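You operate a simulated robot arm through the tools that you are given. There is no shell and no other tool. Be economical: measure what you need, move in short steps, check, and stop when the job is done.

The job below is to be done with a simulated robot arm. You get a single attempt, and the scene is never put back.

JOB
Stop the shaker, unclamp the stack and tip the pan into the cup.
Fine: lid and sieve go on the grey mat, the pan back on its seat.

It is judged by the outcome, as a careful person would: the job done as asked, and still so three seconds after it is handed in. It fails if anything else is knocked over, pushed out of place, dropped, spilled or broken. Lids that push on must go on centred and level and be pressed home; caps that screw on are set level and turned clockwise until they are tight.

ROBOT AND FRAMES
A 7-joint arm with a two-finger gripper, hanging from a carriage that runs on a rail from [-0.6, 252.1] to [0.1, -35.9] (x, y) and turns from -7.278 to 4.73 rad about z. Base frame: it is fixed where the carriage stands at the start and does not move with it; the origin is on the floor, on the carriage's upright axis, x ahead of it, y to its left, z up. Readings come in cm, rad, newtons and seconds.
With the tool pointing down near the work surface it reaches from about 10 to 48 cm from the robot's upright axis, wherever it stands. Its first joint turns from -2.897 to 2.897 rad. Places, roughly: black seat of the shaker [30, -10, 90]; blue hood [30, 120, 90]; clamp knob [40, -20, 90]; grey mat [30, 10, 90]; grind dial [30, 80, 100]; heat dial [30, 170, 100]; shaker switch [40, -10, 90]; tapper lever [40, 40, 100]; yellow button [40, 120, 90]. Payload 1.37 kg.
The tool frame sits at the grasp point between the pads (the TCP): z along the fingers, y along the line on which they close. The tips reach 1.6 cm beyond it. The gripper opens to 9.2 cm. The gripper's body begins 7.4 cm behind the TCP.
Orientation is that of the tool frame in the base frame, as a unit quaternion [x, y, z, w]. With the fingers straight down and closing along the base's y, the tool's x points along the base's -x, its y along +y and its z along -z.

CONTROLS
- The arm moves only by the tool apply_moves. Its argument "steps" is one flat list of numbers, 7 for each row, row after row: the shift along the tool's x, y, z in units of 40 mm (1.0 is 40 mm), then the turn, a rotation vector about the tool's x, y, z in units of 6 degrees (1.0 is 6 degrees), then the finger opening in cm, from 0 to 9.2. In form: [tx, ty, tz, wx, wy, wz, gripper, tx, ty, tz, wx, wy, wz, gripper, ...]. A call has 1 to 8 rows; each row shifts and turns the commanded pose from where the row before left it, along the tool's axes as they then stand. A call with a number of a shift or a turn outside -1 to 1 is refused whole. A row lasts 0.2 s, in which the tool goes at most 5 cm and 0.15 rad; a call with a longer step from one row to the next is refused whole, and so is a gripper value outside its range. Where a pose cannot be reached the arm comes as near as it can. A force on the tool above 40 N (or 10 N above the force at the start of the call, whichever is more), or a blocked arm, ends the call early, and 0.2 s more pass. The fingers move at their own pace and stop on an object; they squeeze with about 26 N. The grip force told is the motor's: it shows also when the fingers shut on nothing. Time passes only in rows, and 0.2 s behind the last, so rows that do not move let the fingers close. The reply holds the time, the measured pose of the TCP, the force on the tool along the base axes, the opening and the grip force, in the units named above and with some noise, with the torque about the TCP (base axes, N m) and any sound that the robot's microphone picked up.
- Cameras (640 x 400 px; columns grow to the right, rows downward): "scene" is now at [24.81, 2.62, 175.17]; the picture's right is [0.49, -0.87, 0.00], its down [-0.81, -0.46, -0.36] and it looks along [0.32, 0.18, -0.93] (base axes); focal length 255 px, centre (320, 200). "wrist" rides on the gripper at [7.1, 1.9, -11.1] in the tool frame; the picture's right is [-0.26, 0.97, 0.00], its down [-0.78, -0.21, -0.59] and it looks along [-0.57, -0.15, 0.81] (tool axes); focal length 280 px, centre (320, 200). There is no depth. A picture from a camera that has moved, and an enlarged one, comes with that camera's place and axes in the base frame and with its lens.
- capture(camera): a new picture of that camera. It takes no simulated time.
- slide_trunk(by): slides the trunk up (or, below 0, down) by that many cm; the arm and the scene camera ride with it, the base frame stays. It gives what a move gives, with no picture.
- steer(legs): drives the robot by 1 to 6 legs, each [ahead, left, turn to the left] in cm, cm and rad, along the robot's own axes; the way and the turn of a leg run together, so that a leg with both is an arc; at most 150 cm and 3.142 rad a leg. The arm and the cameras ride along, it lands a little off, and it stops where it bumps. It keeps to its track: a leg is cut to what the track allows. It gives what a move gives.
- aim_head(pan, tilt): turns the head with the scene camera to pan (to the left, within 2.705 rad either way) and tilt (down, from -0.506 to 1.204), counted from straight ahead of the robot. It gives what a move gives.
- inspect(camera, box): a new picture of the part [left, top, right, bottom] of that camera's present view, enlarged. It takes no simulated time.
- finish_job(): hands the job in; it is judged then, once.

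Go step by step. Nothing tells you exact positions but the pictures and the camera data: compare them with the known pose of the tool, close in by small moves and look again before you grip or let go. The budget is 120 turns and 78 pictures, counting those below and the enlarged ones. Unless the task says otherwise, let go and move clear before handing in, and close with one line.

The tools are called after "Emit:" as a command line: name --argument value ..., lists and objects as JSON in quotes. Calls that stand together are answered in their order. apply_moves: Moves the arm, as the interface text tells. Its arguments: {"type":"object","properties":{"steps":{"type":"array"}},"required":["steps"]} The other tools are called the same way: slide_trunk (by) slides the trunk up or down; steer (legs) drives the base; aim_head (pan, tilt) turns the head that bears the scene camera; capture (camera) takes a picture; inspect (camera, box) takes an enlarged picture of a part of a camera's view; finish_job () hands the job in.

At the start:

```text
time: 0.0
position: [36.46, -9.57, 120.92]
ee_rot: [0.0, 1.0, 0.001, 0.0]
wrist_force: [0.2, 0.1, 0.5]
torque: [-0.02, 0.02, -0.01]
grip_width: 9.21
grasp_force: 0.1
trunk travel left (down, up): [-57.5, 8.5]
robot x, y, heading: [0.11, 0.12, 0.007]
head pan, tilt: [0.511, 1.201]
```

scene: 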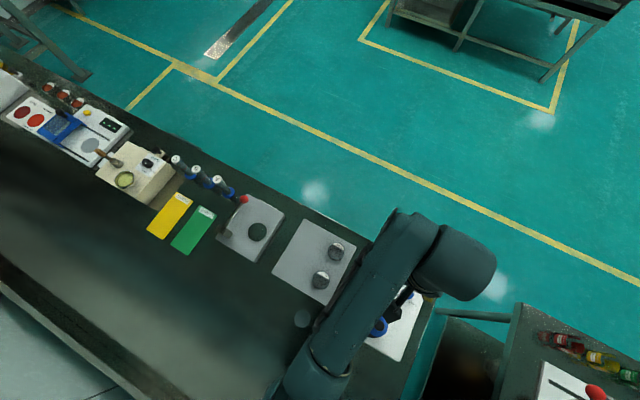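
wrist: 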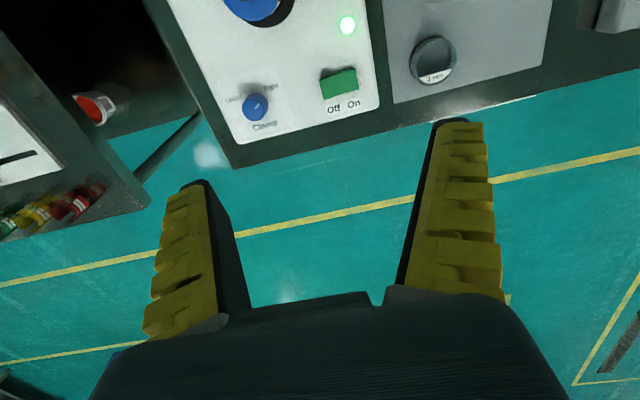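

The shaker is mostly hidden under the arm; its switch (green, "On" side lit) and the clamp knob show in the wrist picture. I'll look closer first.

Emit:
inspect --camera "wrist" --box '[160, 0, 400, 150]'

Emit:
aim_head --pan -0.3 --tilt 1.2

Emit:
capture --camera "scene"

```text
2.67 times, centred on (280, 75) of wrist
camera zoom: at [29.35, -7.77, 132.02], right [0.26, 0.97, 0.0], down [0.78, -0.21, 0.59], along [0.57, -0.15, -0.81], focal length 748 px, centre (427, 533)
```

zoom: 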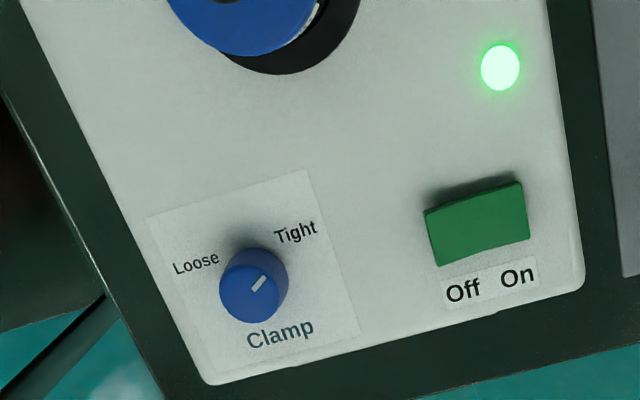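

```text
time: 1.1
position: [36.41, -9.54, 121.02]
ee_rot: [0.0, 1.0, 0.001, 0.0]
wrist_force: [-0.4, 0.5, -0.5]
torque: [0.04, -0.04, 0.03]
grip_width: 9.18
grasp_force: 0.0
trunk travel left (down, up): [-57.5, 8.5]
robot x, y, heading: [0.16, 0.24, 0.002]
head pan, tilt: [-0.3, 1.201]
```

```text
74 pictures are left
camera scene: at [25.27, -1.76, 175.17], right [-0.29, -0.96, 0.0], down [-0.89, 0.27, -0.36], along [0.35, -0.11, -0.93], focal length 255 px, centre (320, 200)
```

scene: 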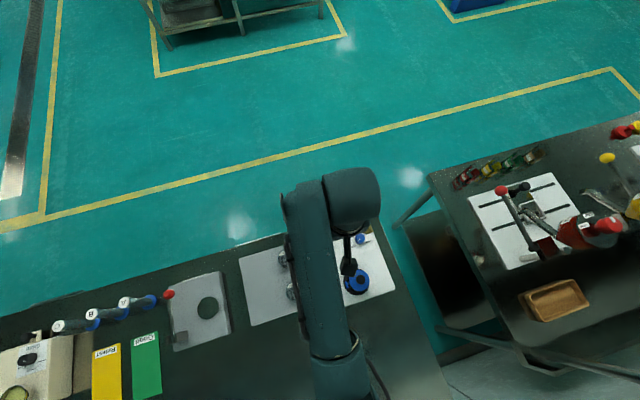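

Next I pull the tool back toward the robot to view the shaker and its neighbours with the wrist camera.

Emit:
apply_moves --steps '[1, 0, 0, 0, 0, 0, 9.2, 1, 0, 0, 0, 0, 0, 9.2, 1, 0, 0, 0, 0, 0, 9.2, 1, 0, 0, 0, 0, 0, 9.2, 0.5, 0, 0, 0, 0, 0, 9.2]'

Emit:
capture --camera "wrist"

Emit:
capture --camera "scene"

```text
time: 2.3
position: [18.93, -9.83, 120.01]
ee_rot: [0.0, 1.0, 0.001, 0.001]
wrist_force: [-0.2, -0.1, 0.2]
torque: [0.01, 0.0, -0.02]
grip_width: 9.18
grasp_force: 0.1
out of reach, approached as far as the arm can: row 5
trunk travel left (down, up): [-57.5, 8.5]
robot x, y, heading: [-0.01, 0.38, 0.004]
head pan, tilt: [-0.3, 1.201]
```

```text
73 pictures are left
camera wrist: at [11.84, -7.99, 131.03], right [0.26, 0.96, 0.0], down [0.78, -0.21, 0.59], along [0.57, -0.15, -0.81], focal length 280 px, centre (320, 200)
```

wrist: 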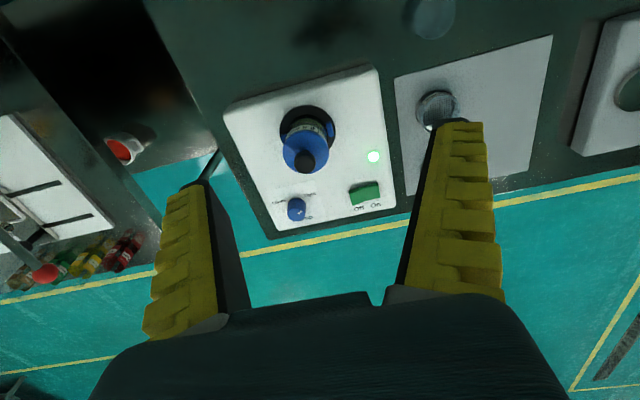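

```text
72 pictures are left
camera scene: at [25.28, -1.76, 175.18], right [-0.3, -0.96, 0.0], down [-0.89, 0.28, -0.36], along [0.35, -0.11, -0.93], focal length 255 px, centre (320, 200)
```

scene: 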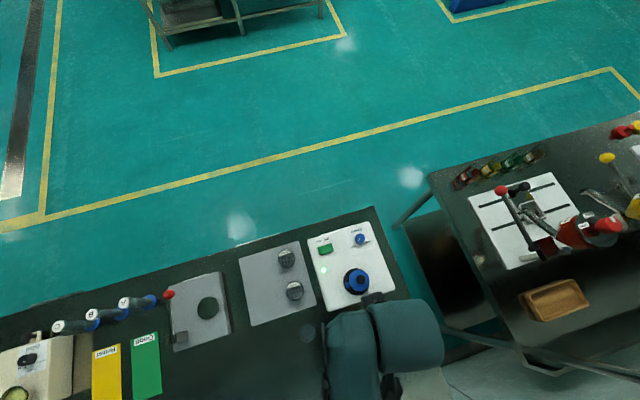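

Emit:
inspect --camera "scene" --box '[230, 200, 430, 325]'

Emit:
inspect --camera "wrist" --box '[220, 60, 460, 210]'

Emit:
inspect --camera "scene" --box '[260, 290, 360, 352]'

```text
3.20 times, centred on (330, 262) of scene
camera zoom: at [25.28, -1.76, 175.18], right [-0.3, -0.96, 0.0], down [-0.89, 0.28, -0.36], along [0.35, -0.11, -0.93], focal length 816 px, centre (288, 0)
```

zoom: 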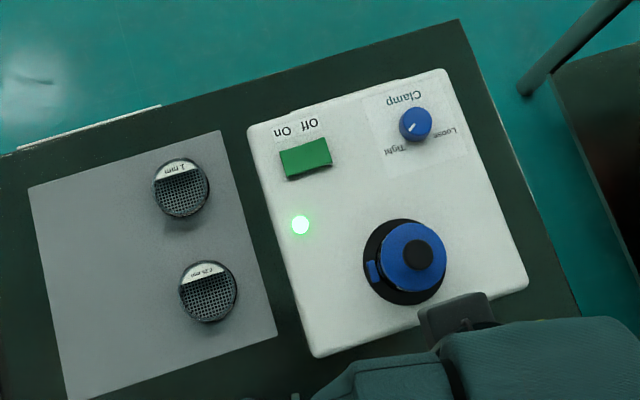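

```text
2.67 times, centred on (340, 135) of wrist
camera zoom: at [11.84, -7.99, 131.03], right [0.26, 0.96, 0.0], down [0.78, -0.21, 0.59], along [0.57, -0.15, -0.81], focal length 748 px, centre (267, 373)
```

zoom: 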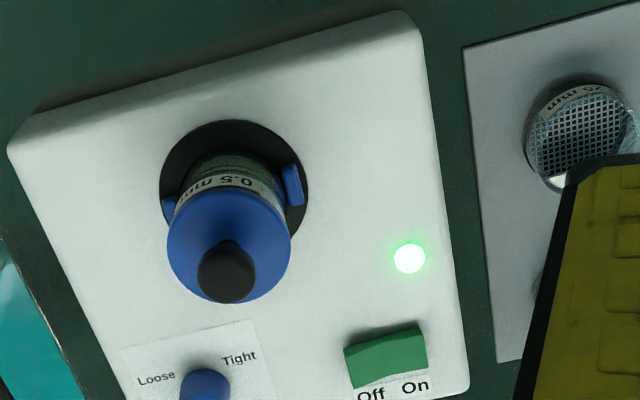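

```text
6.40 times, centred on (310, 321) of scene
camera zoom: at [25.28, -1.76, 175.18], right [-0.3, -0.96, 0.0], down [-0.89, 0.28, -0.36], along [0.35, -0.11, -0.93], focal length 1632 px, centre (384, -574)
```

zoom: 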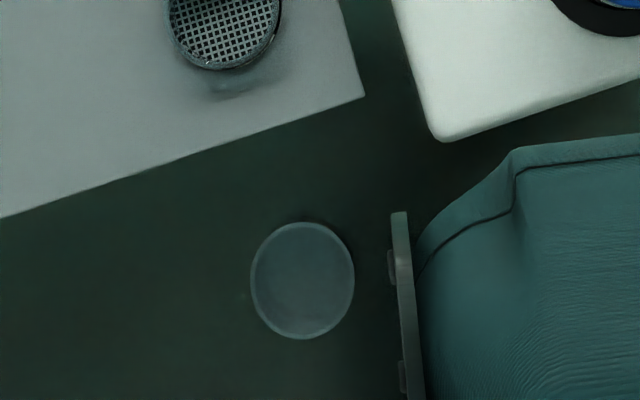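

The shaker is running (light on, pointer on Tight). I take the stack axis at (26.8, -14.0), its top at about z 101.5, the switch at (39.1, -7.7), the knob at (38.9, -19.3, 94), and the cup at (18, 4). I now go above the Off end of the switch with the fingers shut.

Emit:
apply_moves --steps '[-1, 0, 0, 0, 0, 0, 0, -1, 0, 0, 0, 0, 0, 0, -1, 0, 0, 0, 0, 0, 0, -1, 0, 0, 0, 0, 0, 0, -1, 0, 1, 0, 0, 0, 0, 0, 0, 1, 0, 0, 0, 0, 0, 0, 1, 0, 0, 0, 0]'

Emit:
capture --camera "wrist"

```text
refused: row 5 steps farther than a row can; nothing moved
```

```text
68 pictures are left
camera wrist: at [11.84, -7.99, 131.03], right [0.26, 0.96, 0.0], down [0.78, -0.21, 0.59], along [0.57, -0.15, -0.81], focal length 280 px, centre (320, 200)
```

wrist: 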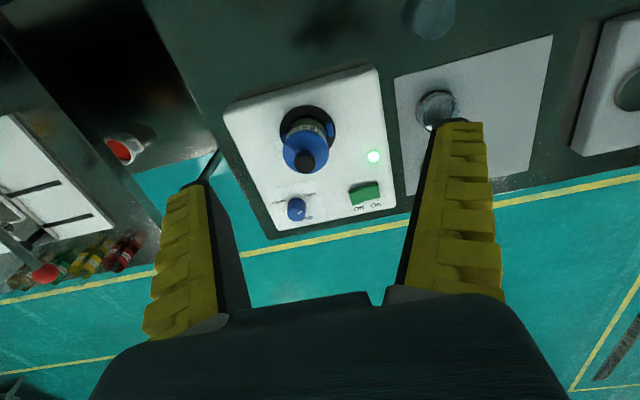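

A combined step was too long for one row, so I'll keep each row within 5 cm.

Emit:
apply_moves --steps '[-1, 0, 0, 0, 0, 0, 0, -1, 0, 0, 0, 0, 0, 0, -1, 0, 0, 0, 0, 0, 0, -1, 0, 0, 0, 0, 0, 0, -1, 0, 0, 0, 0, 0, 0, 0, 0, 1, 0, 0, 0, 0, 0, 0, 1, 0, 0, 0, 0, 0, 0, 1, 0, 0, 0, 0]'

Emit:
capture --camera "wrist"

```text
time: 4.1
position: [38.95, -9.8, 107.53]
ee_rot: [0.0, 1.0, -0.001, 0.0]
wrist_force: [1.8, 0.5, -0.3]
torque: [-0.03, 0.01, 0.01]
grip_width: 0.01
grasp_force: 25.8
trunk travel left (down, up): [-57.5, 8.5]
robot x, y, heading: [-0.21, 0.32, -0.001]
head pan, tilt: [-0.3, 1.201]
```

```text
67 pictures are left
camera wrist: at [31.81, -7.97, 118.68], right [0.26, 0.97, 0.0], down [0.78, -0.21, 0.59], along [0.57, -0.15, -0.81], focal length 280 px, centre (320, 200)
```

wrist: 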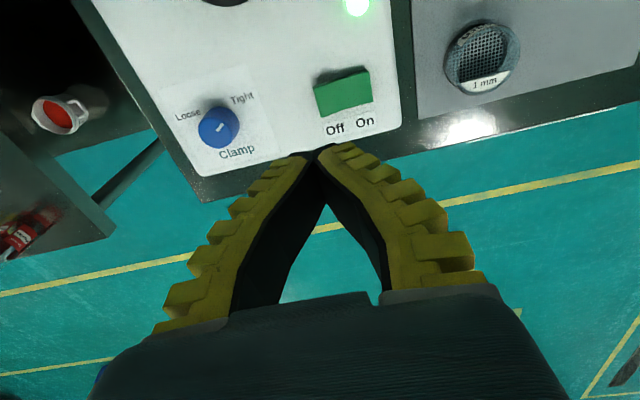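

Emit:
apply_moves --steps '[-0.04, 0.12, 1, 0, 0, 0, 0, 0, 0, 1, 0, 0, 0, 0, 0, 0, 0.5, 0, 0, 0, 0]'

Emit:
capture --camera "wrist"

```text
time: 4.9
position: [39.15, -9.27, 97.73]
ee_rot: [0.0, 1.0, 0.0, -0.001]
wrist_force: [-0.5, 0.5, 0.1]
torque: [0.0, 0.01, -0.01]
grip_width: 0.0
grasp_force: 25.8
trunk travel left (down, up): [-57.5, 8.5]
robot x, y, heading: [0.1, -0.14, -0.003]
head pan, tilt: [-0.3, 1.201]
```

```text
66 pictures are left
camera wrist: at [31.93, -7.4, 108.88], right [0.26, 0.97, 0.0], down [0.78, -0.21, 0.59], along [0.57, -0.15, -0.81], focal length 280 px, centre (320, 200)
```

wrist: 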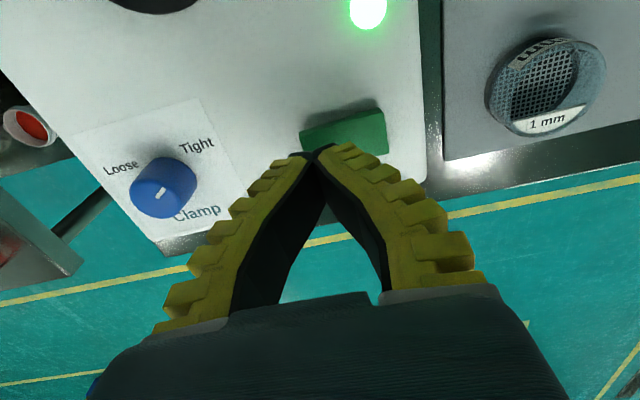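

Emit:
apply_moves --steps '[0, 0, 0.3, 0, 0, 0, 0, 0, 0, 0.2, 0, 0, 0, 0, 0, 0, 0.2, 0, 0, 0, 0, 0, 0, 0.2, 0, 0, 0, 0]'

Emit:
capture --camera "wrist"

```text
time: 6.0
position: [39.79, -9.5, 95.15]
ee_rot: [0.0, 1.0, -0.003, 0.006]
wrist_force: [-8.5, -0.4, 25.8]
torque: [0.24, 0.3, 0.03]
grip_width: 0.01
grasp_force: 26.7
trunk travel left (down, up): [-57.5, 8.5]
robot x, y, heading: [-0.33, 0.32, 0.003]
head pan, tilt: [-0.3, 1.201]
stopped in row 4: the force on the tool passed its limit at 43 N (the readings are from after the stop); the commanded pose is now the measured one
```

```text
65 pictures are left
camera wrist: at [32.48, -7.61, 106.19], right [0.26, 0.97, 0.0], down [0.77, -0.21, 0.6], along [0.58, -0.16, -0.8], focal length 280 px, centre (320, 200)
```

wrist: 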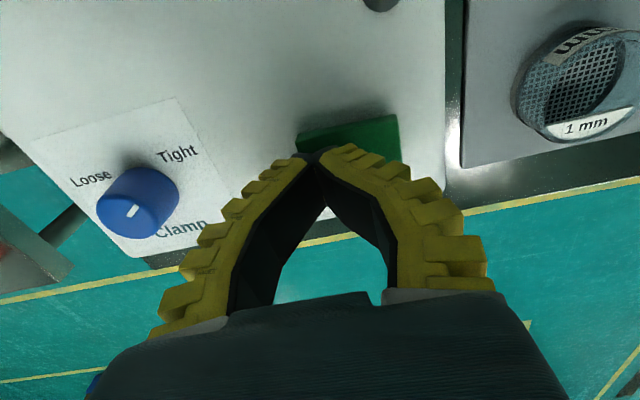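

Emit:
apply_moves --steps '[0, 0, -0.5, 0, 0, 0, 0, 0, 0, -1, 0, 0, 0, 0]'

Emit:
inspect --camera "wrist" --box '[160, 0, 480, 200]'

```text
time: 6.6
position: [39.32, -9.06, 100.65]
ee_rot: [0.0, 1.0, -0.001, 0.002]
wrist_force: [-0.7, -0.3, -0.1]
torque: [0.0, -0.05, -0.03]
grip_width: 0.01
grasp_force: 25.6
trunk travel left (down, up): [-57.5, 8.5]
robot x, y, heading: [-0.27, 0.14, -0.003]
head pan, tilt: [-0.3, 1.201]
```

```text
2.00 times, centred on (320, 100) of wrist
camera zoom: at [32.09, -7.36, 111.61], right [0.26, 0.97, 0.0], down [0.78, -0.21, 0.59], along [0.57, -0.16, -0.81], focal length 561 px, centre (320, 400)
```

zoom: 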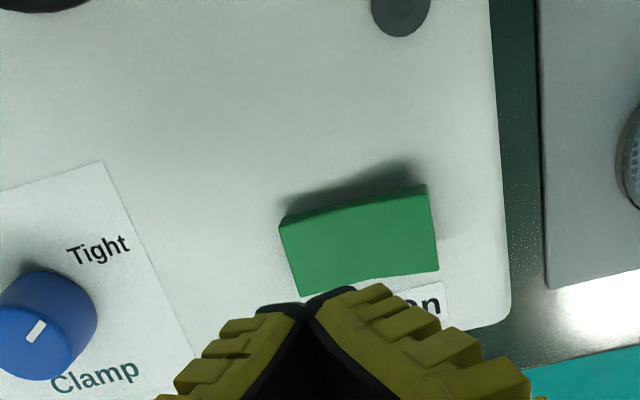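

The light is out, so the shaker has stopped. Next I open the fingers and go above the clamp knob.

Emit:
apply_moves --steps '[0, -1, 0, 0, 0, 0, 6, 0, -1, 0, 0, 0, 0, 6, 0.09, -0.6, 0, 0, 0, 0, 6]'

Emit:
capture --camera "wrist"

Emit:
inspect --camera "scene" --box '[290, 200, 450, 300]'

```text
time: 7.4
position: [39.11, -19.87, 100.89]
ee_rot: [-0.001, 1.0, -0.001, 0.005]
wrist_force: [-0.5, 0.6, 0.9]
torque: [-0.04, 0.01, -0.01]
grip_width: 6.26
grasp_force: 2.0
trunk travel left (down, up): [-57.5, 8.5]
robot x, y, heading: [0.17, -0.24, 0.001]
head pan, tilt: [-0.3, 1.201]
```

```text
63 pictures are left
camera wrist: at [31.87, -18.02, 111.91], right [0.26, 0.97, 0.0], down [0.78, -0.21, 0.6], along [0.58, -0.16, -0.8], focal length 280 px, centre (320, 200)
```

wrist: 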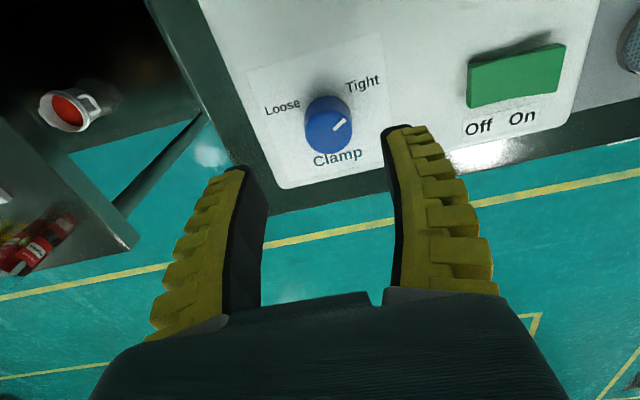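

```text
4.00 times, centred on (370, 250) of scene
camera zoom: at [25.28, -1.76, 175.18], right [-0.3, -0.96, 0.0], down [-0.89, 0.28, -0.36], along [0.35, -0.11, -0.93], focal length 1020 px, centre (120, 0)
```

zoom: 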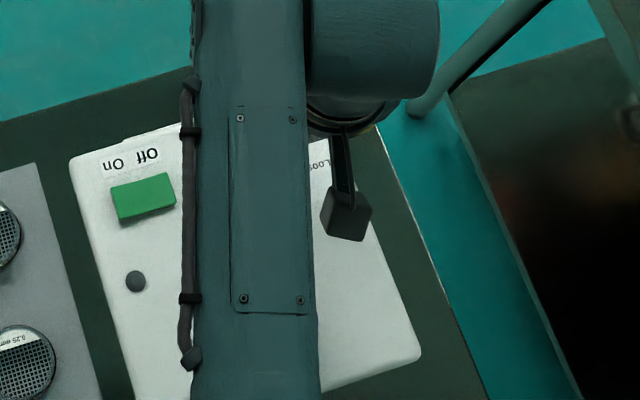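

Emit:
apply_moves --steps '[-0.03, 0.14, 0.8, 0, 0, 0, 6, 0, 0, 0.5, 0, 0, 0, 6, 0, 0, 0.3, 0, 0, 0, 6]'

Emit:
capture --camera "wrist"

```text
time: 8.2
position: [39.08, -19.56, 94.54]
ee_rot: [-0.001, 1.0, -0.001, 0.003]
wrist_force: [-2.9, -0.2, 6.9]
torque: [0.34, 0.06, 0.11]
grip_width: 6.36
grasp_force: 2.0
trunk travel left (down, up): [-57.5, 8.5]
robot x, y, heading: [0.01, 0.12, 0.003]
head pan, tilt: [-0.3, 1.201]
```

```text
61 pictures are left
camera wrist: at [31.82, -17.56, 105.54], right [0.26, 0.97, 0.0], down [0.78, -0.21, 0.6], along [0.57, -0.16, -0.8], focal length 280 px, centre (320, 200)
```

wrist: 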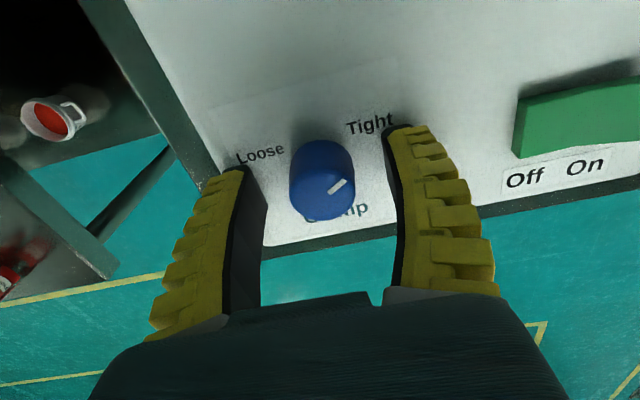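

The fingertips just brush the panel, so I rise a little, grip the knob, and turn it counter-clockwise seen from above, towards Loose.

Emit:
apply_moves --steps '[0, 0, -0.1, 0, 0, 0, 6, 0, 0, 0, 0, 0, 0, 0, 0, 0, 0, 0, 0, 0, 0, 0, 0, 0, 0, 0, -1, 0, 0, 0, 0, 0, 0, -1, 0, 0, 0, 0, 0, 0, -1, 0, 0, 0, 0, 0, 0, -1, 0, 0, 0, 0, 0, 0, -1, 0]'

Emit:
capture --camera "wrist"

```text
time: 10.0
position: [38.92, -19.25, 94.89]
ee_rot: [-0.26, 0.966, -0.001, 0.001]
wrist_force: [-16.3, 7.1, 23.9]
torque: [0.1, 0.28, -0.04]
grip_width: 2.43
grasp_force: 27.6
trunk travel left (down, up): [-57.5, 8.5]
robot x, y, heading: [-0.01, -0.11, -0.002]
head pan, tilt: [-0.3, 1.201]
```

```text
60 pictures are left
camera wrist: at [31.82, -21.17, 105.9], right [-0.26, 0.97, 0.0], down [0.78, 0.21, 0.59], along [0.57, 0.15, -0.81], focal length 280 px, centre (320, 200)
```

wrist: 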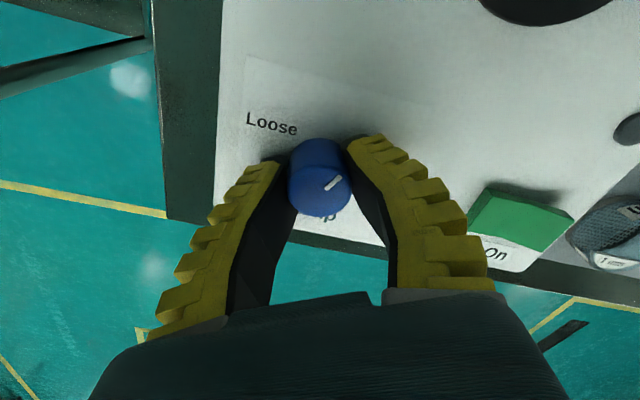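

Emit:
apply_moves --steps '[0, 0, -0.05, 0, 0, -1, 0, 0, 0, 0, 0, 0, -1, 0, 0, 0, 0, 0, 0, -1, 0, 0, 0, 0, 0, 0, -1, 0, 0, 0, 0, 0, 0, -1, 0, 0, 0, 0, 0, 0, -1, 0, 0, 0, 0, 0, 0, -1, 0, 0, 0, 0, 0, 0, -1, 0]'

Emit:
capture --camera "wrist"

```text
time: 11.8
position: [38.95, -19.27, 94.85]
ee_rot: [-0.63, 0.776, -0.001, 0.0]
wrist_force: [-15.8, 1.9, 0.1]
torque: [-0.28, 0.08, -0.03]
grip_width: 2.01
grasp_force: 27.7
trunk travel left (down, up): [-57.5, 8.5]
robot x, y, heading: [-0.28, -0.09, -0.002]
head pan, tilt: [-0.3, 1.201]
```

```text
59 pictures are left
camera wrist: at [35.45, -25.81, 106.07], right [-0.89, 0.45, 0.0], down [0.37, 0.72, 0.59], along [0.27, 0.52, -0.81], focal length 280 px, centre (320, 200)
```

wrist: 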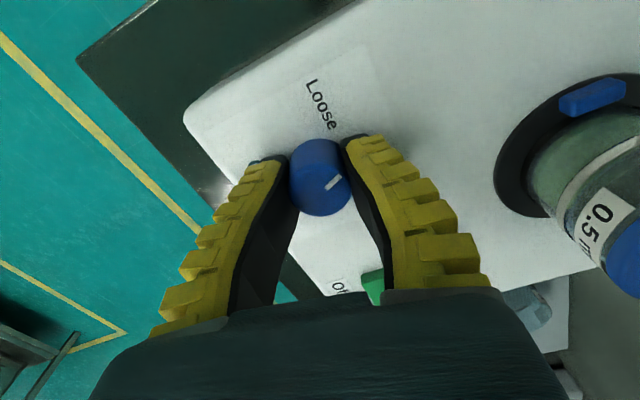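

Emit:
apply_moves --steps '[0, 0, 0, 0, 0, -1, 0, 0, 0, 0, 0, 0, -1, 0, 0, 0, 0, 0, 0, -1, 0, 0, 0, 0, 0, 0, -1, 0, 0, 0, 0, 0, 0, -1, 0, 0, 0, 0, 0, 0, -1, 0, 0, 0, 0, 0, 0, -1, 0, 0, 0, 0, 0, 0, -1, 0]'

Emit:
capture --camera "wrist"

```text
time: 13.6
position: [38.82, -19.24, 95.19]
ee_rot: [0.891, -0.453, 0.001, 0.002]
wrist_force: [-20.8, -2.2, 6.8]
torque: [0.04, 0.24, -0.17]
grip_width: 1.76
grasp_force: 28.1
trunk travel left (down, up): [-57.5, 8.5]
robot x, y, heading: [-0.12, 0.08, 0.001]
head pan, tilt: [-0.3, 1.201]
```

```text
58 pictures are left
camera wrist: at [41.45, -26.17, 106.19], right [-0.93, -0.36, 0.0], down [-0.29, 0.76, 0.59], along [-0.21, 0.55, -0.81], focal length 280 px, centre (320, 200)
```

wrist: 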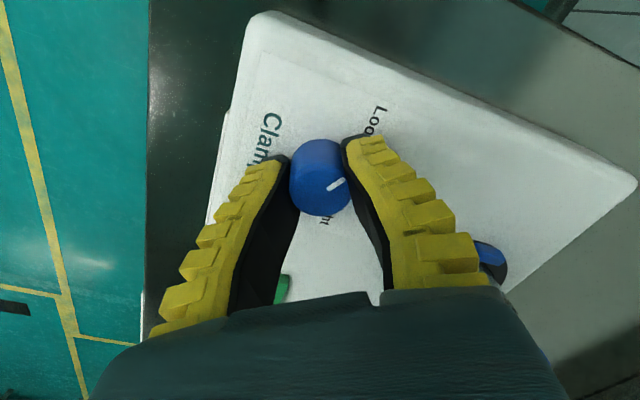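

Emit:
apply_moves --steps '[0, 0, 0, 0, 0, -0.5, 0, 0, 0, 0, 0, 0, 0, 5, 0, 0, 0, 0, 0, 0, 5, 0, 0, -1, 0, 0, 0, 5, 0, 0, -1, 0, 0, 0, 5, 0, 0, -1, 0, 0, 0, 5]'

Emit:
capture --camera "wrist"

```text
time: 15.0
position: [39.33, -19.29, 107.51]
ee_rot: [0.903, -0.43, 0.002, 0.0]
wrist_force: [-0.2, -0.1, -0.4]
torque: [-0.05, -0.05, 0.0]
grip_width: 5.3
grasp_force: 2.0
trunk travel left (down, up): [-57.5, 8.5]
robot x, y, heading: [0.09, 0.06, -0.002]
head pan, tilt: [-0.3, 1.201]
```

```text
57 pictures are left
camera wrist: at [42.18, -26.09, 118.51], right [-0.91, -0.4, 0.0], down [-0.33, 0.74, 0.59], along [-0.23, 0.54, -0.81], focal length 280 px, centre (320, 200)
```

wrist: 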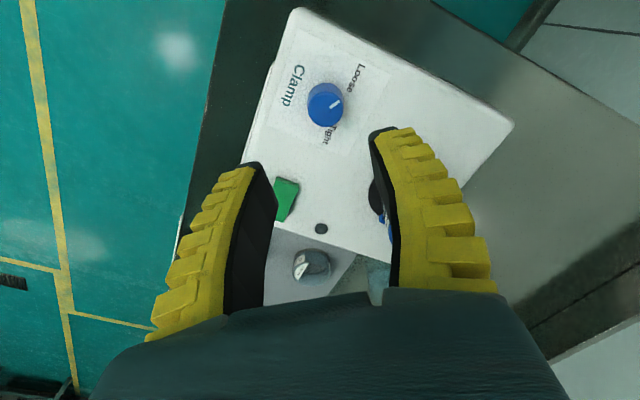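

The pointer is at Loose. I rotate the fingers to close along base x, clear of the blue jaws, rise a little, and then go over the lid.

Emit:
apply_moves --steps '[0, 0, -0.2, 0, 0, 1, 5, 0, 0, -0.2, 0, 0, 1, 5, 0, 0, -0.2, 0, 0, 1, 5, 0, 0, -0.2, 0, 0, 1, 5, 0, 0, 0, 0, 0, 1, 5, 0, 0, 0, 0, 0, 1, 5, 0, 0, 0, 0, 0, 0.5, 5]'

Emit:
capture --camera "wrist"

```text
time: 16.6
position: [39.16, -19.01, 110.32]
ee_rot: [-0.707, 0.707, -0.004, 0.002]
wrist_force: [0.5, -0.4, -0.3]
torque: [-0.04, -0.01, 0.0]
grip_width: 5.29
grasp_force: 1.9
trunk travel left (down, up): [-57.5, 8.5]
robot x, y, heading: [0.01, -0.01, 0.003]
head pan, tilt: [-0.3, 1.201]
```

```text
56 pictures are left
camera wrist: at [37.13, -26.22, 121.41], right [-0.96, 0.26, -0.01], down [0.21, 0.78, 0.59], along [0.16, 0.57, -0.81], focal length 280 px, centre (320, 200)
```

wrist: 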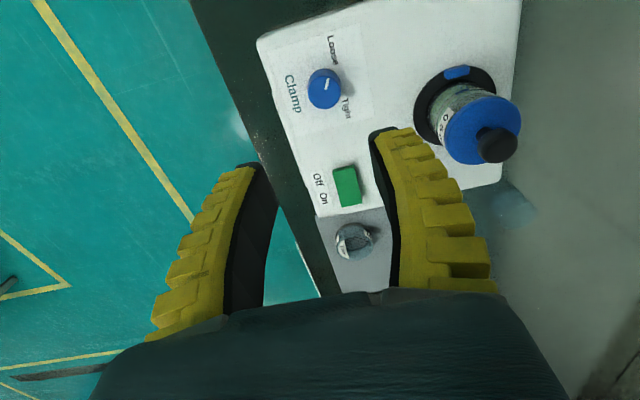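

Emit:
apply_moves --steps '[-0.3, 0.8, 0, 0, 0, 0, 5, -0.3, 0.8, 0, 0, 0, 0, 5, -0.3, 0.8, 0, 0, 0, 0, 5, -0.35, 0.7, 0, 0, 0, 0, 5]'

Emit:
capture --camera "wrist"

```text
time: 17.6
position: [27.01, -14.05, 110.09]
ee_rot: [0.708, -0.706, 0.003, -0.001]
wrist_force: [1.1, -0.6, 0.2]
torque: [0.0, 0.03, -0.01]
grip_width: 5.28
grasp_force: 2.0
trunk travel left (down, up): [-57.5, 8.5]
robot x, y, heading: [0.11, -0.07, -0.002]
head pan, tilt: [-0.3, 1.201]
```

```text
55 pictures are left
camera wrist: at [24.89, -21.19, 121.22], right [-0.96, 0.26, -0.01], down [0.21, 0.78, 0.59], along [0.16, 0.57, -0.81], focal length 280 px, centre (320, 200)
```

wrist: 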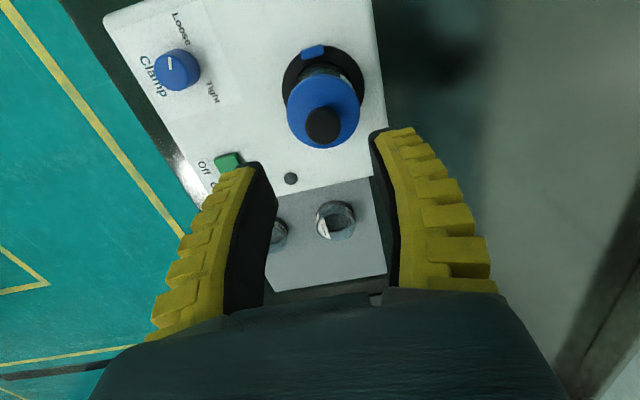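

Emit:
inspect --camera "wrist" --box '[250, 25, 410, 125]'

Emit:
apply_moves --steps '[-0.05, 0.05, 0.8, 0, 0, 0, 5, 0, 0, 0.6, 0, 0, 0, 5]'

Emit:
capture --camera "wrist"

```text
4.00 times, centred on (330, 75) of wrist
camera zoom: at [24.89, -21.19, 121.22], right [-0.96, 0.26, -0.01], down [0.21, 0.78, 0.59], along [0.16, 0.57, -0.81], focal length 1122 px, centre (280, 700)
```

zoom: 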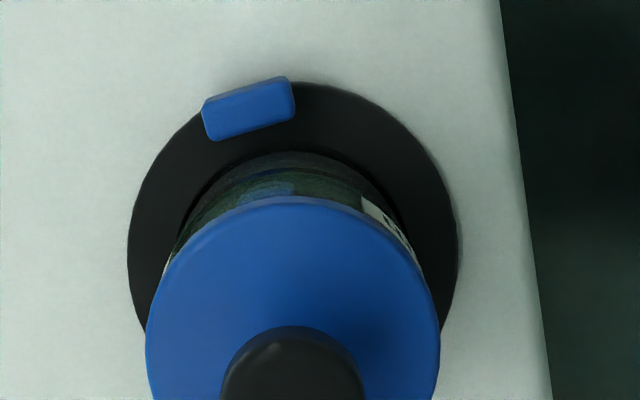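

```text
time: 18.2
position: [26.98, -13.99, 104.48]
ee_rot: [0.708, -0.707, 0.004, -0.002]
wrist_force: [0.2, 0.2, -0.8]
torque: [0.03, -0.01, -0.02]
grip_width: 5.3
grasp_force: 1.7
trunk travel left (down, up): [-57.5, 8.5]
robot x, y, heading: [0.17, -0.11, 0.001]
head pan, tilt: [-0.3, 1.201]
```

```text
53 pictures are left
camera wrist: at [24.96, -21.17, 115.51], right [-0.97, 0.26, -0.01], down [0.21, 0.78, 0.59], along [0.16, 0.57, -0.81], focal length 280 px, centre (320, 200)
```

wrist: 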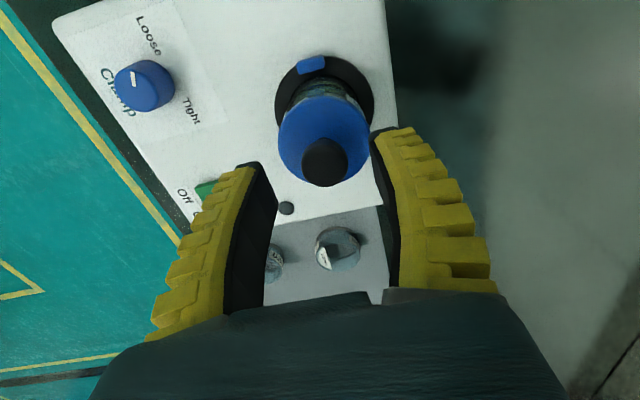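

Emit:
apply_moves --steps '[-0.02, 0.04, 0.4, 0, 0, 0, 5, 0, 0, 0.23, 0, 0, 0, 5, 0, 0, 0, 0, 0, 0, 0, 0, 0, 0, 0, 0, 0, 0, 0, 0, 0, 0, 0, 0, 0]'

Emit:
capture --camera "wrist"

```text
time: 19.4
position: [26.6, -14.03, 102.11]
ee_rot: [-0.707, 0.707, -0.003, 0.001]
wrist_force: [0.1, 0.8, -0.3]
torque: [-0.03, 0.0, -0.01]
grip_width: 1.81
grasp_force: 25.6
trunk travel left (down, up): [-57.5, 8.5]
robot x, y, heading: [-0.15, 0.12, 0.002]
head pan, tilt: [-0.3, 1.201]
```

```text
52 pictures are left
camera wrist: at [24.59, -21.13, 113.2], right [-0.97, 0.26, -0.01], down [0.21, 0.78, 0.59], along [0.16, 0.57, -0.81], focal length 280 px, centre (320, 200)
```

wrist: 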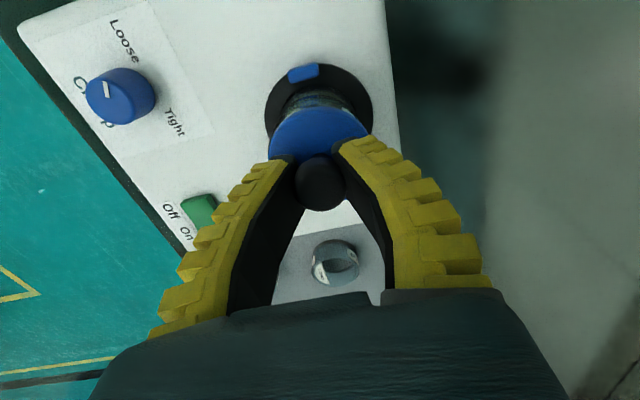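

The lid knob is held, so I lift slowly straight up.

Emit:
apply_moves --steps '[0, 0, -0.15, 0, 0, 0, 0, 0, 0, -0.25, 0, 0, 0, 0, 0, 0, -0.4, 0, 0, 0, 0, 0, 0, -0.5, 0, 0, 0, 0, 0, 0, 0, 0, 0, 0, 0]'

Emit:
capture --camera "wrist"

```text
time: 20.6
position: [26.63, -13.85, 107.53]
ee_rot: [-0.707, 0.707, -0.003, 0.001]
wrist_force: [0.4, 0.5, 0.1]
torque: [-0.01, 0.0, -0.01]
grip_width: 1.81
grasp_force: 25.8
trunk travel left (down, up): [-57.5, 8.5]
robot x, y, heading: [0.13, -0.24, -0.004]
head pan, tilt: [-0.3, 1.201]
```

```text
51 pictures are left
camera wrist: at [24.54, -21.07, 118.59], right [-0.97, 0.26, -0.01], down [0.21, 0.78, 0.59], along [0.16, 0.57, -0.81], focal length 280 px, centre (320, 200)
```

wrist: 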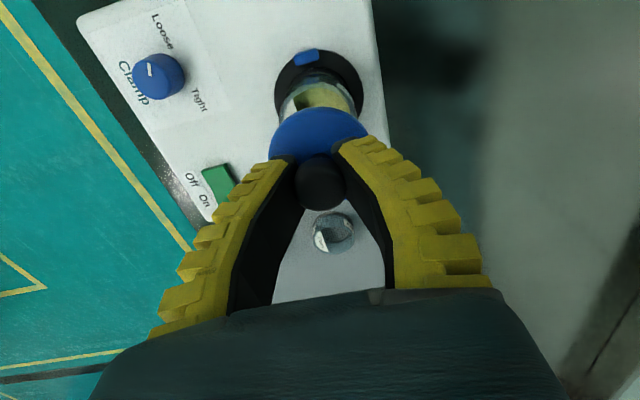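

Emit:
apply_moves --steps '[-0.2, 0, -0.7, 0, 0, 0, 0, -0.9, -0.1, 0, 0, 0, 0, 0, -1, -0.1, 0, 0, 0, 0, 0, -1, -0.12, 0, 0, 0, 0, 0, -1, -0.1, 0, 0, 0, 0, 0, -1, -0.1, 0, 0, 0, 0, 0, -1, -0.1, 0, 0, 0, 0, 0, -1, -0.1, 0, 0, 0, 0, 0]'

Emit:
capture --camera "wrist"

Emit:
capture --camera "scene"

```text
time: 22.4
position: [29.47, 14.39, 110.12]
ee_rot: [-0.707, 0.707, -0.004, 0.001]
wrist_force: [-0.3, 0.0, -1.0]
torque: [0.0, -0.03, 0.02]
grip_width: 1.77
grasp_force: 25.7
trunk travel left (down, up): [-57.5, 8.5]
robot x, y, heading: [0.2, -0.15, 0.001]
head pan, tilt: [-0.3, 1.201]
```

```text
50 pictures are left
camera wrist: at [27.33, 7.12, 121.15], right [-0.96, 0.26, -0.01], down [0.21, 0.78, 0.59], along [0.16, 0.57, -0.81], focal length 280 px, centre (320, 200)
```

wrist: 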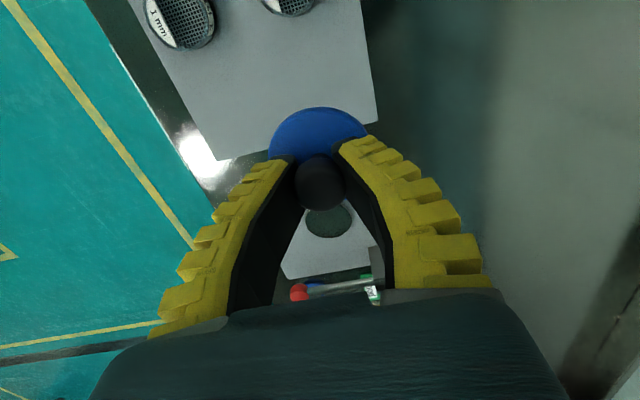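

```text
49 pictures are left
camera scene: at [25.26, -1.77, 175.17], right [-0.3, -0.96, 0.0], down [-0.89, 0.28, -0.36], along [0.35, -0.11, -0.93], focal length 255 px, centre (320, 200)
```

scene: 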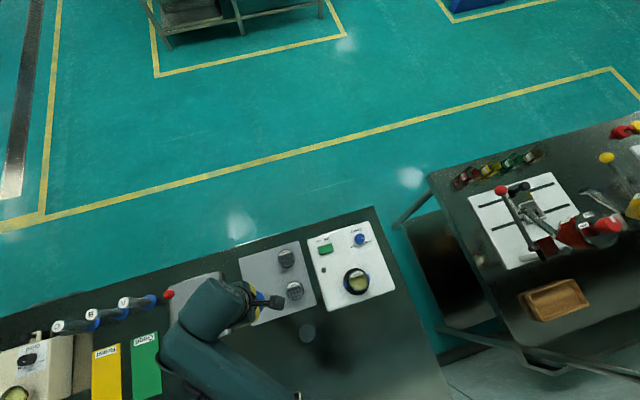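

Emit:
inspect --camera "scene" --box '[280, 250, 400, 345]'

Emit:
apply_moves --steps '[0, 0, 1, 0, 0, 0, 0, 0, 0, 1, 0, 0, 0, 0, 0, 0, 1, 0, 0, 0, 0, 0, 0, 0.4, 0, 0, 0, 0, 0, 0, 0, 0, 0, 0, 0]'

Emit:
capture --camera "wrist"

```text
4.21 times, centred on (340, 298) of scene
camera zoom: at [25.26, -1.77, 175.17], right [-0.3, -0.96, 0.0], down [-0.89, 0.28, -0.36], along [0.35, -0.11, -0.93], focal length 1074 px, centre (236, -210)
```

zoom: 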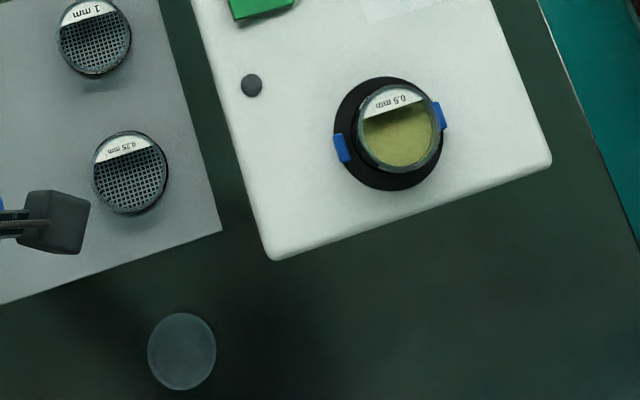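

```text
time: 23.6
position: [29.43, 14.66, 96.84]
ee_rot: [-0.707, 0.707, -0.004, 0.001]
wrist_force: [0.0, -0.7, 0.3]
torque: [0.02, 0.02, 0.01]
grip_width: 1.76
grasp_force: 26.0
trunk travel left (down, up): [-57.5, 8.5]
robot x, y, heading: [-0.19, -0.28, -0.001]
head pan, tilt: [-0.3, 1.201]
```

```text
47 pictures are left
camera wrist: at [27.46, 7.54, 107.82], right [-0.97, 0.26, -0.01], down [0.21, 0.78, 0.59], along [0.16, 0.57, -0.81], focal length 280 px, centre (320, 200)
```

wrist: 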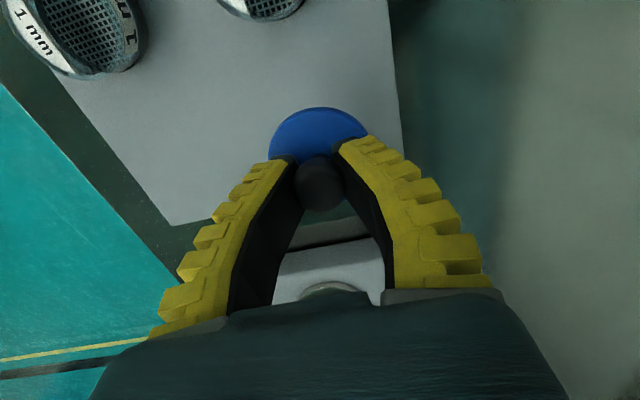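

Emit:
apply_moves --steps '[0, 0, 0.2, 0, 0, 0, 0, 0, 0, 0.15, 0, 0, 0, 0, 0, 0, 0.15, 0, 0, 0, 0, 0, 0, 0.1, 0, 0, 0, 0, 0, 0, 0.1, 0, 0, 0, 0]'

Emit:
capture --camera "wrist"

```text
time: 24.8
position: [29.4, 14.53, 93.8]
ee_rot: [-0.707, 0.707, -0.003, 0.001]
wrist_force: [0.6, -0.2, -0.2]
torque: [0.02, -0.04, -0.03]
grip_width: 1.72
grasp_force: 25.6
trunk travel left (down, up): [-57.5, 8.5]
robot x, y, heading: [0.15, 0.15, 0.0]
head pan, tilt: [-0.3, 1.201]
```

```text
46 pictures are left
camera wrist: at [27.4, 7.41, 104.82], right [-0.97, 0.26, -0.01], down [0.21, 0.78, 0.59], along [0.16, 0.57, -0.81], focal length 280 px, centre (320, 200)
```

wrist: 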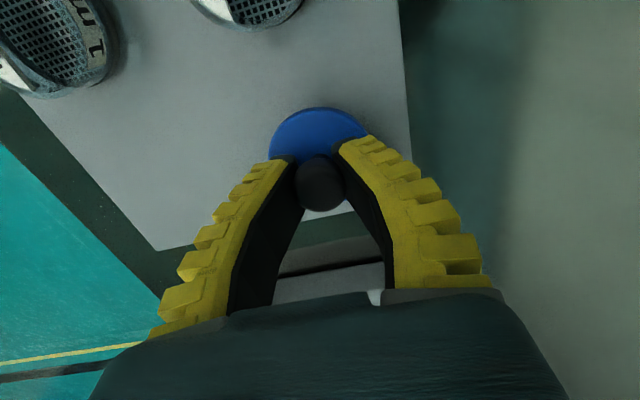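

Emit:
apply_moves --steps '[0, 0, 0.1, 0, 0, 0, 0, 0, 0, 0.08, 0, 0, 0, 0, 0, 0, 0.05, 0, 0, 0, 0]'

```text
time: 25.6
position: [29.48, 14.43, 92.76]
ee_rot: [-0.707, 0.707, -0.004, 0.001]
wrist_force: [-0.4, -0.6, 0.0]
torque: [-0.02, -0.01, -0.01]
grip_width: 1.75
grasp_force: 25.8
trunk travel left (down, up): [-57.5, 8.5]
robot x, y, heading: [0.31, -0.13, 0.005]
head pan, tilt: [-0.3, 1.201]
```

Emit:
apply_moves --steps '[0, 0, 0.05, 0, 0, 0, 0, 0, 0, 0.05, 0, 0, 0, 0, 0, 0, 0.05, 0, 0, 0, 0]'

Emit:
inspect --camera "wrist" --box '[240, 80, 400, 180]'

```text
time: 26.4
position: [29.41, 14.33, 92.0]
ee_rot: [0.707, -0.707, 0.004, 0.0]
wrist_force: [0.1, -0.4, 0.0]
torque: [-0.04, 0.0, -0.01]
grip_width: 1.73
grasp_force: 26.5
trunk travel left (down, up): [-57.5, 8.5]
robot x, y, heading: [-0.16, 0.16, -0.005]
head pan, tilt: [-0.3, 1.201]
```

```text
4.00 times, centred on (320, 130) of wrist
camera zoom: at [27.35, 7.17, 103.19], right [-0.97, 0.26, -0.01], down [0.21, 0.78, 0.59], along [0.16, 0.57, -0.81], focal length 1122 px, centre (320, 480)
```

zoom: 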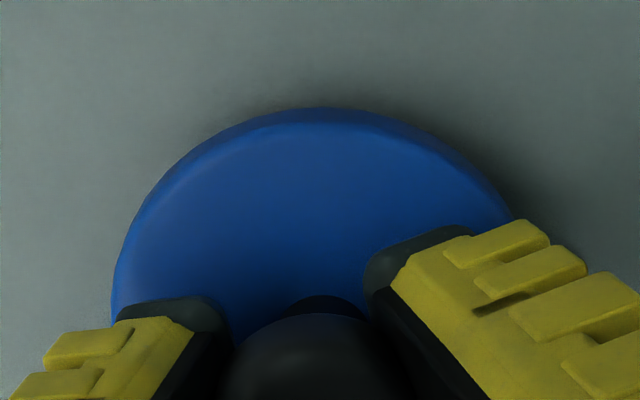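

Shadows are closing in, so the lid is almost down. I continue in 2 mm steps.

Emit:
apply_moves --steps '[0, 0, 0.05, 0, 0, 0, 0, 0, 0, 0.05, 0, 0, 0, 0]'

```text
time: 27.0
position: [29.2, 14.45, 91.8]
ee_rot: [-0.707, 0.708, -0.003, 0.002]
wrist_force: [-0.5, 0.4, -1.0]
torque: [0.0, 0.05, -0.02]
grip_width: 1.7
grasp_force: 26.4
trunk travel left (down, up): [-57.5, 8.5]
robot x, y, heading: [0.3, 0.04, -0.0]
head pan, tilt: [-0.3, 1.201]
```

Emit:
apply_moves --steps '[0, 0, 0.05, 0, 0, 0, 0, 0, 0, 0.05, 0, 0, 0, 0]'

```text
time: 27.6
position: [29.36, 14.48, 91.34]
ee_rot: [-0.707, 0.707, -0.004, 0.001]
wrist_force: [0.2, -0.2, 2.8]
torque: [-0.07, -0.03, 0.04]
grip_width: 1.65
grasp_force: 25.4
trunk travel left (down, up): [-57.5, 8.5]
robot x, y, heading: [0.01, -0.19, 0.001]
head pan, tilt: [-0.3, 1.201]
```

The lid touches the mat, so I release it and rise.

Emit:
apply_moves --steps '[0, 0, 0.02, 0, 0, 0, 0, 0, 0, 0, 0, 0, 0, 4, 0, 0, 0, 0, 0, 0, 4, 0, 0, -0.5, 0, 0, 0, 4, 0, 0, -1, 0, 0, 0, 4, 0, 0, -1, 0, 0, 0, 4, 0, 0, -1, 0, 0, 0, 4, 0, 0, -1, 0, 0, 0, 7]'

Emit:
capture --camera "wrist"

```text
time: 29.4
position: [29.29, 14.43, 109.19]
ee_rot: [-0.707, 0.707, -0.003, 0.002]
wrist_force: [-0.5, 0.0, 0.2]
torque: [0.0, -0.04, 0.03]
grip_width: 7.18
grasp_force: 1.3
trunk travel left (down, up): [-57.5, 8.5]
robot x, y, heading: [0.19, 0.02, -0.003]
head pan, tilt: [-0.3, 1.201]
```

```text
44 pictures are left
camera wrist: at [27.12, 7.29, 120.31], right [-0.97, 0.26, -0.01], down [0.21, 0.78, 0.59], along [0.16, 0.57, -0.81], focal length 280 px, centre (320, 200)
```

wrist: 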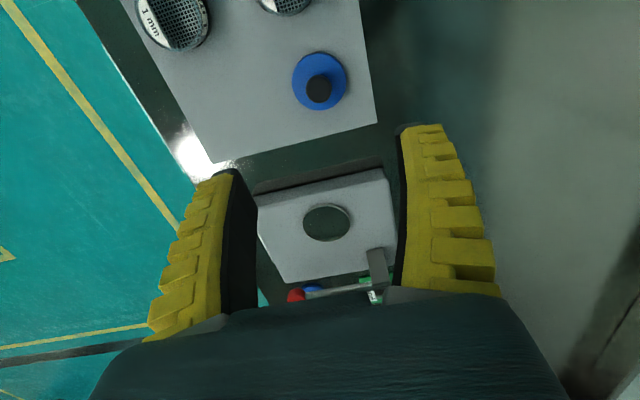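

The lid rests level on the mat. I go back over the stack for the sieve.

Emit:
apply_moves --steps '[1, 0.1, 0, 0, 0, 0, 7.5, 1, 0.1, 0, 0, 0, 0, 7.5, 1, 0.1, 0, 0, 0, 0, 7.5, 1, 0.1, 0, 0, 0, 0, 7.5, 1, 0.1, 0, 0, 0, 0, 7.5, 1, 0.1, 0, 0, 0, 0, 7.5, 1, 0.05, 0, 0, 0, 0, 7.5, 0.08, 0, 0, 0, 0, 0, 7.5]'

Emit:
inspect --camera "wrist" --box '[240, 20, 400, 120]'

```text
time: 31.2
position: [26.69, -14.15, 109.37]
ee_rot: [0.707, -0.707, 0.004, -0.001]
wrist_force: [-0.3, 0.6, 0.9]
torque: [0.0, -0.02, -0.01]
grip_width: 7.68
grasp_force: 1.5
trunk travel left (down, up): [-57.5, 8.5]
robot x, y, heading: [0.11, 0.22, 0.0]
head pan, tilt: [-0.3, 1.201]
```

```text
4.00 times, centred on (320, 70) of wrist
camera zoom: at [24.6, -21.28, 120.44], right [-0.97, 0.26, -0.01], down [0.21, 0.78, 0.59], along [0.16, 0.57, -0.81], focal length 1122 px, centre (320, 720)
```

zoom: 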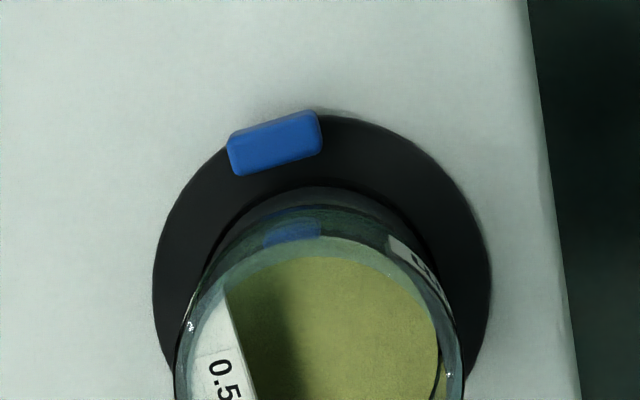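

Emit:
apply_moves --steps '[1, 0, 0, 0, 0, 0, 7.5, 1, 0, 0, 0, 0, 0, 7.5, 1, 0, 0, 0, 0, 0, 7.5, 0.5, 0, 0.5, 0, 0, 0, 7.5, 0, 0, 1, 0, 0, 0, 7.5, 0, 0, 1, 0, 0, 0, 7.5]'

Emit:
inspect --camera "wrist" --box '[240, 0, 400, 100]'

```text
time: 32.6
position: [26.7, -28.08, 99.33]
ee_rot: [0.708, -0.707, 0.004, -0.002]
wrist_force: [0.5, -1.1, -0.2]
torque: [-0.01, 0.05, -0.01]
grip_width: 7.65
grasp_force: 1.1
trunk travel left (down, up): [-57.5, 8.5]
robot x, y, heading: [-0.07, 0.41, 0.0]
head pan, tilt: [-0.3, 1.201]
```

```text
4.00 times, centred on (320, 50) of wrist
camera zoom: at [24.69, -35.16, 110.4], right [-0.97, 0.26, -0.01], down [0.21, 0.78, 0.59], along [0.16, 0.57, -0.81], focal length 1122 px, centre (320, 800)
```

zoom: 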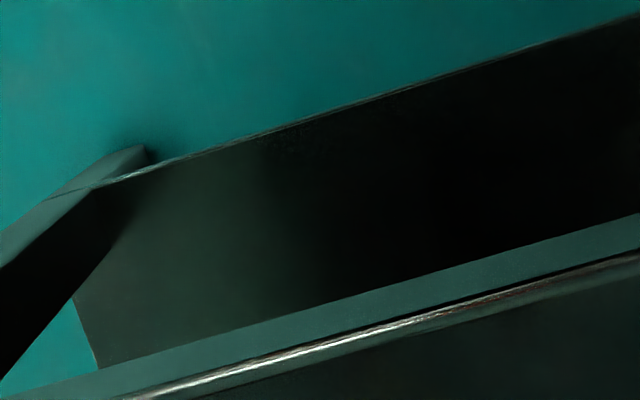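

That view is blocked, so I tilt the tool about 24° to see the stack from lower down.

Emit:
apply_moves --steps '[0, 0, 0, 0, -1, 0, 9, 0, 0, 0, 0, -1, 0, 9, 0, 0, 0, 0, -1, 0, 9, 0, 0, 0, 0, -1, 0, 9]'

Emit:
capture --camera "wrist"

```text
time: 33.6
position: [26.75, -27.85, 99.36]
ee_rot: [0.693, -0.69, -0.145, -0.148]
wrist_force: [-0.9, 0.2, -0.6]
torque: [-0.02, -0.05, -0.03]
grip_width: 9.01
grasp_force: 0.0
trunk travel left (down, up): [-57.5, 8.5]
robot x, y, heading: [0.29, 0.06, -0.001]
head pan, tilt: [-0.3, 1.201]
```

```text
41 pictures are left
camera wrist: at [24.73, -38.87, 106.62], right [-0.97, 0.24, 0.1], down [0.21, 0.47, 0.86], along [0.16, 0.85, -0.51], focal length 280 px, centre (320, 200)
```

wrist: 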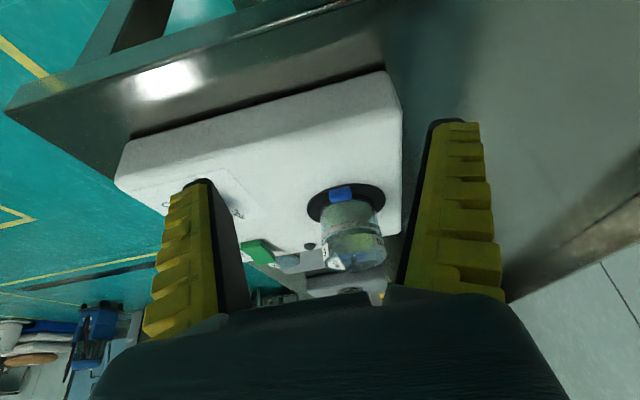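

Emit:
inspect --camera "wrist" --box '[290, 170, 418, 290]'

```text
3.33 times, centred on (354, 230) of wrist
camera zoom: at [24.73, -38.87, 106.62], right [-0.97, 0.24, 0.1], down [0.21, 0.47, 0.86], along [0.16, 0.85, -0.51], focal length 935 px, centre (207, 100)
```

zoom: 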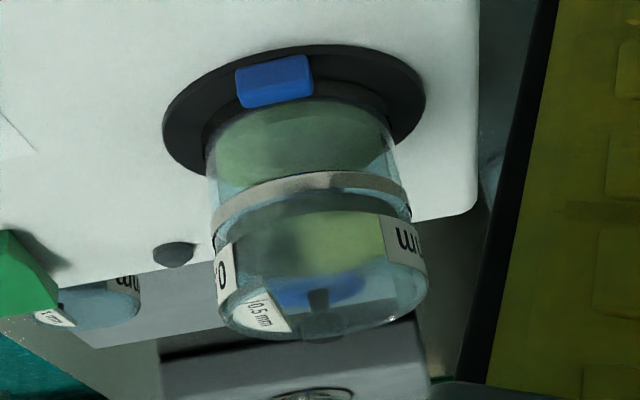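

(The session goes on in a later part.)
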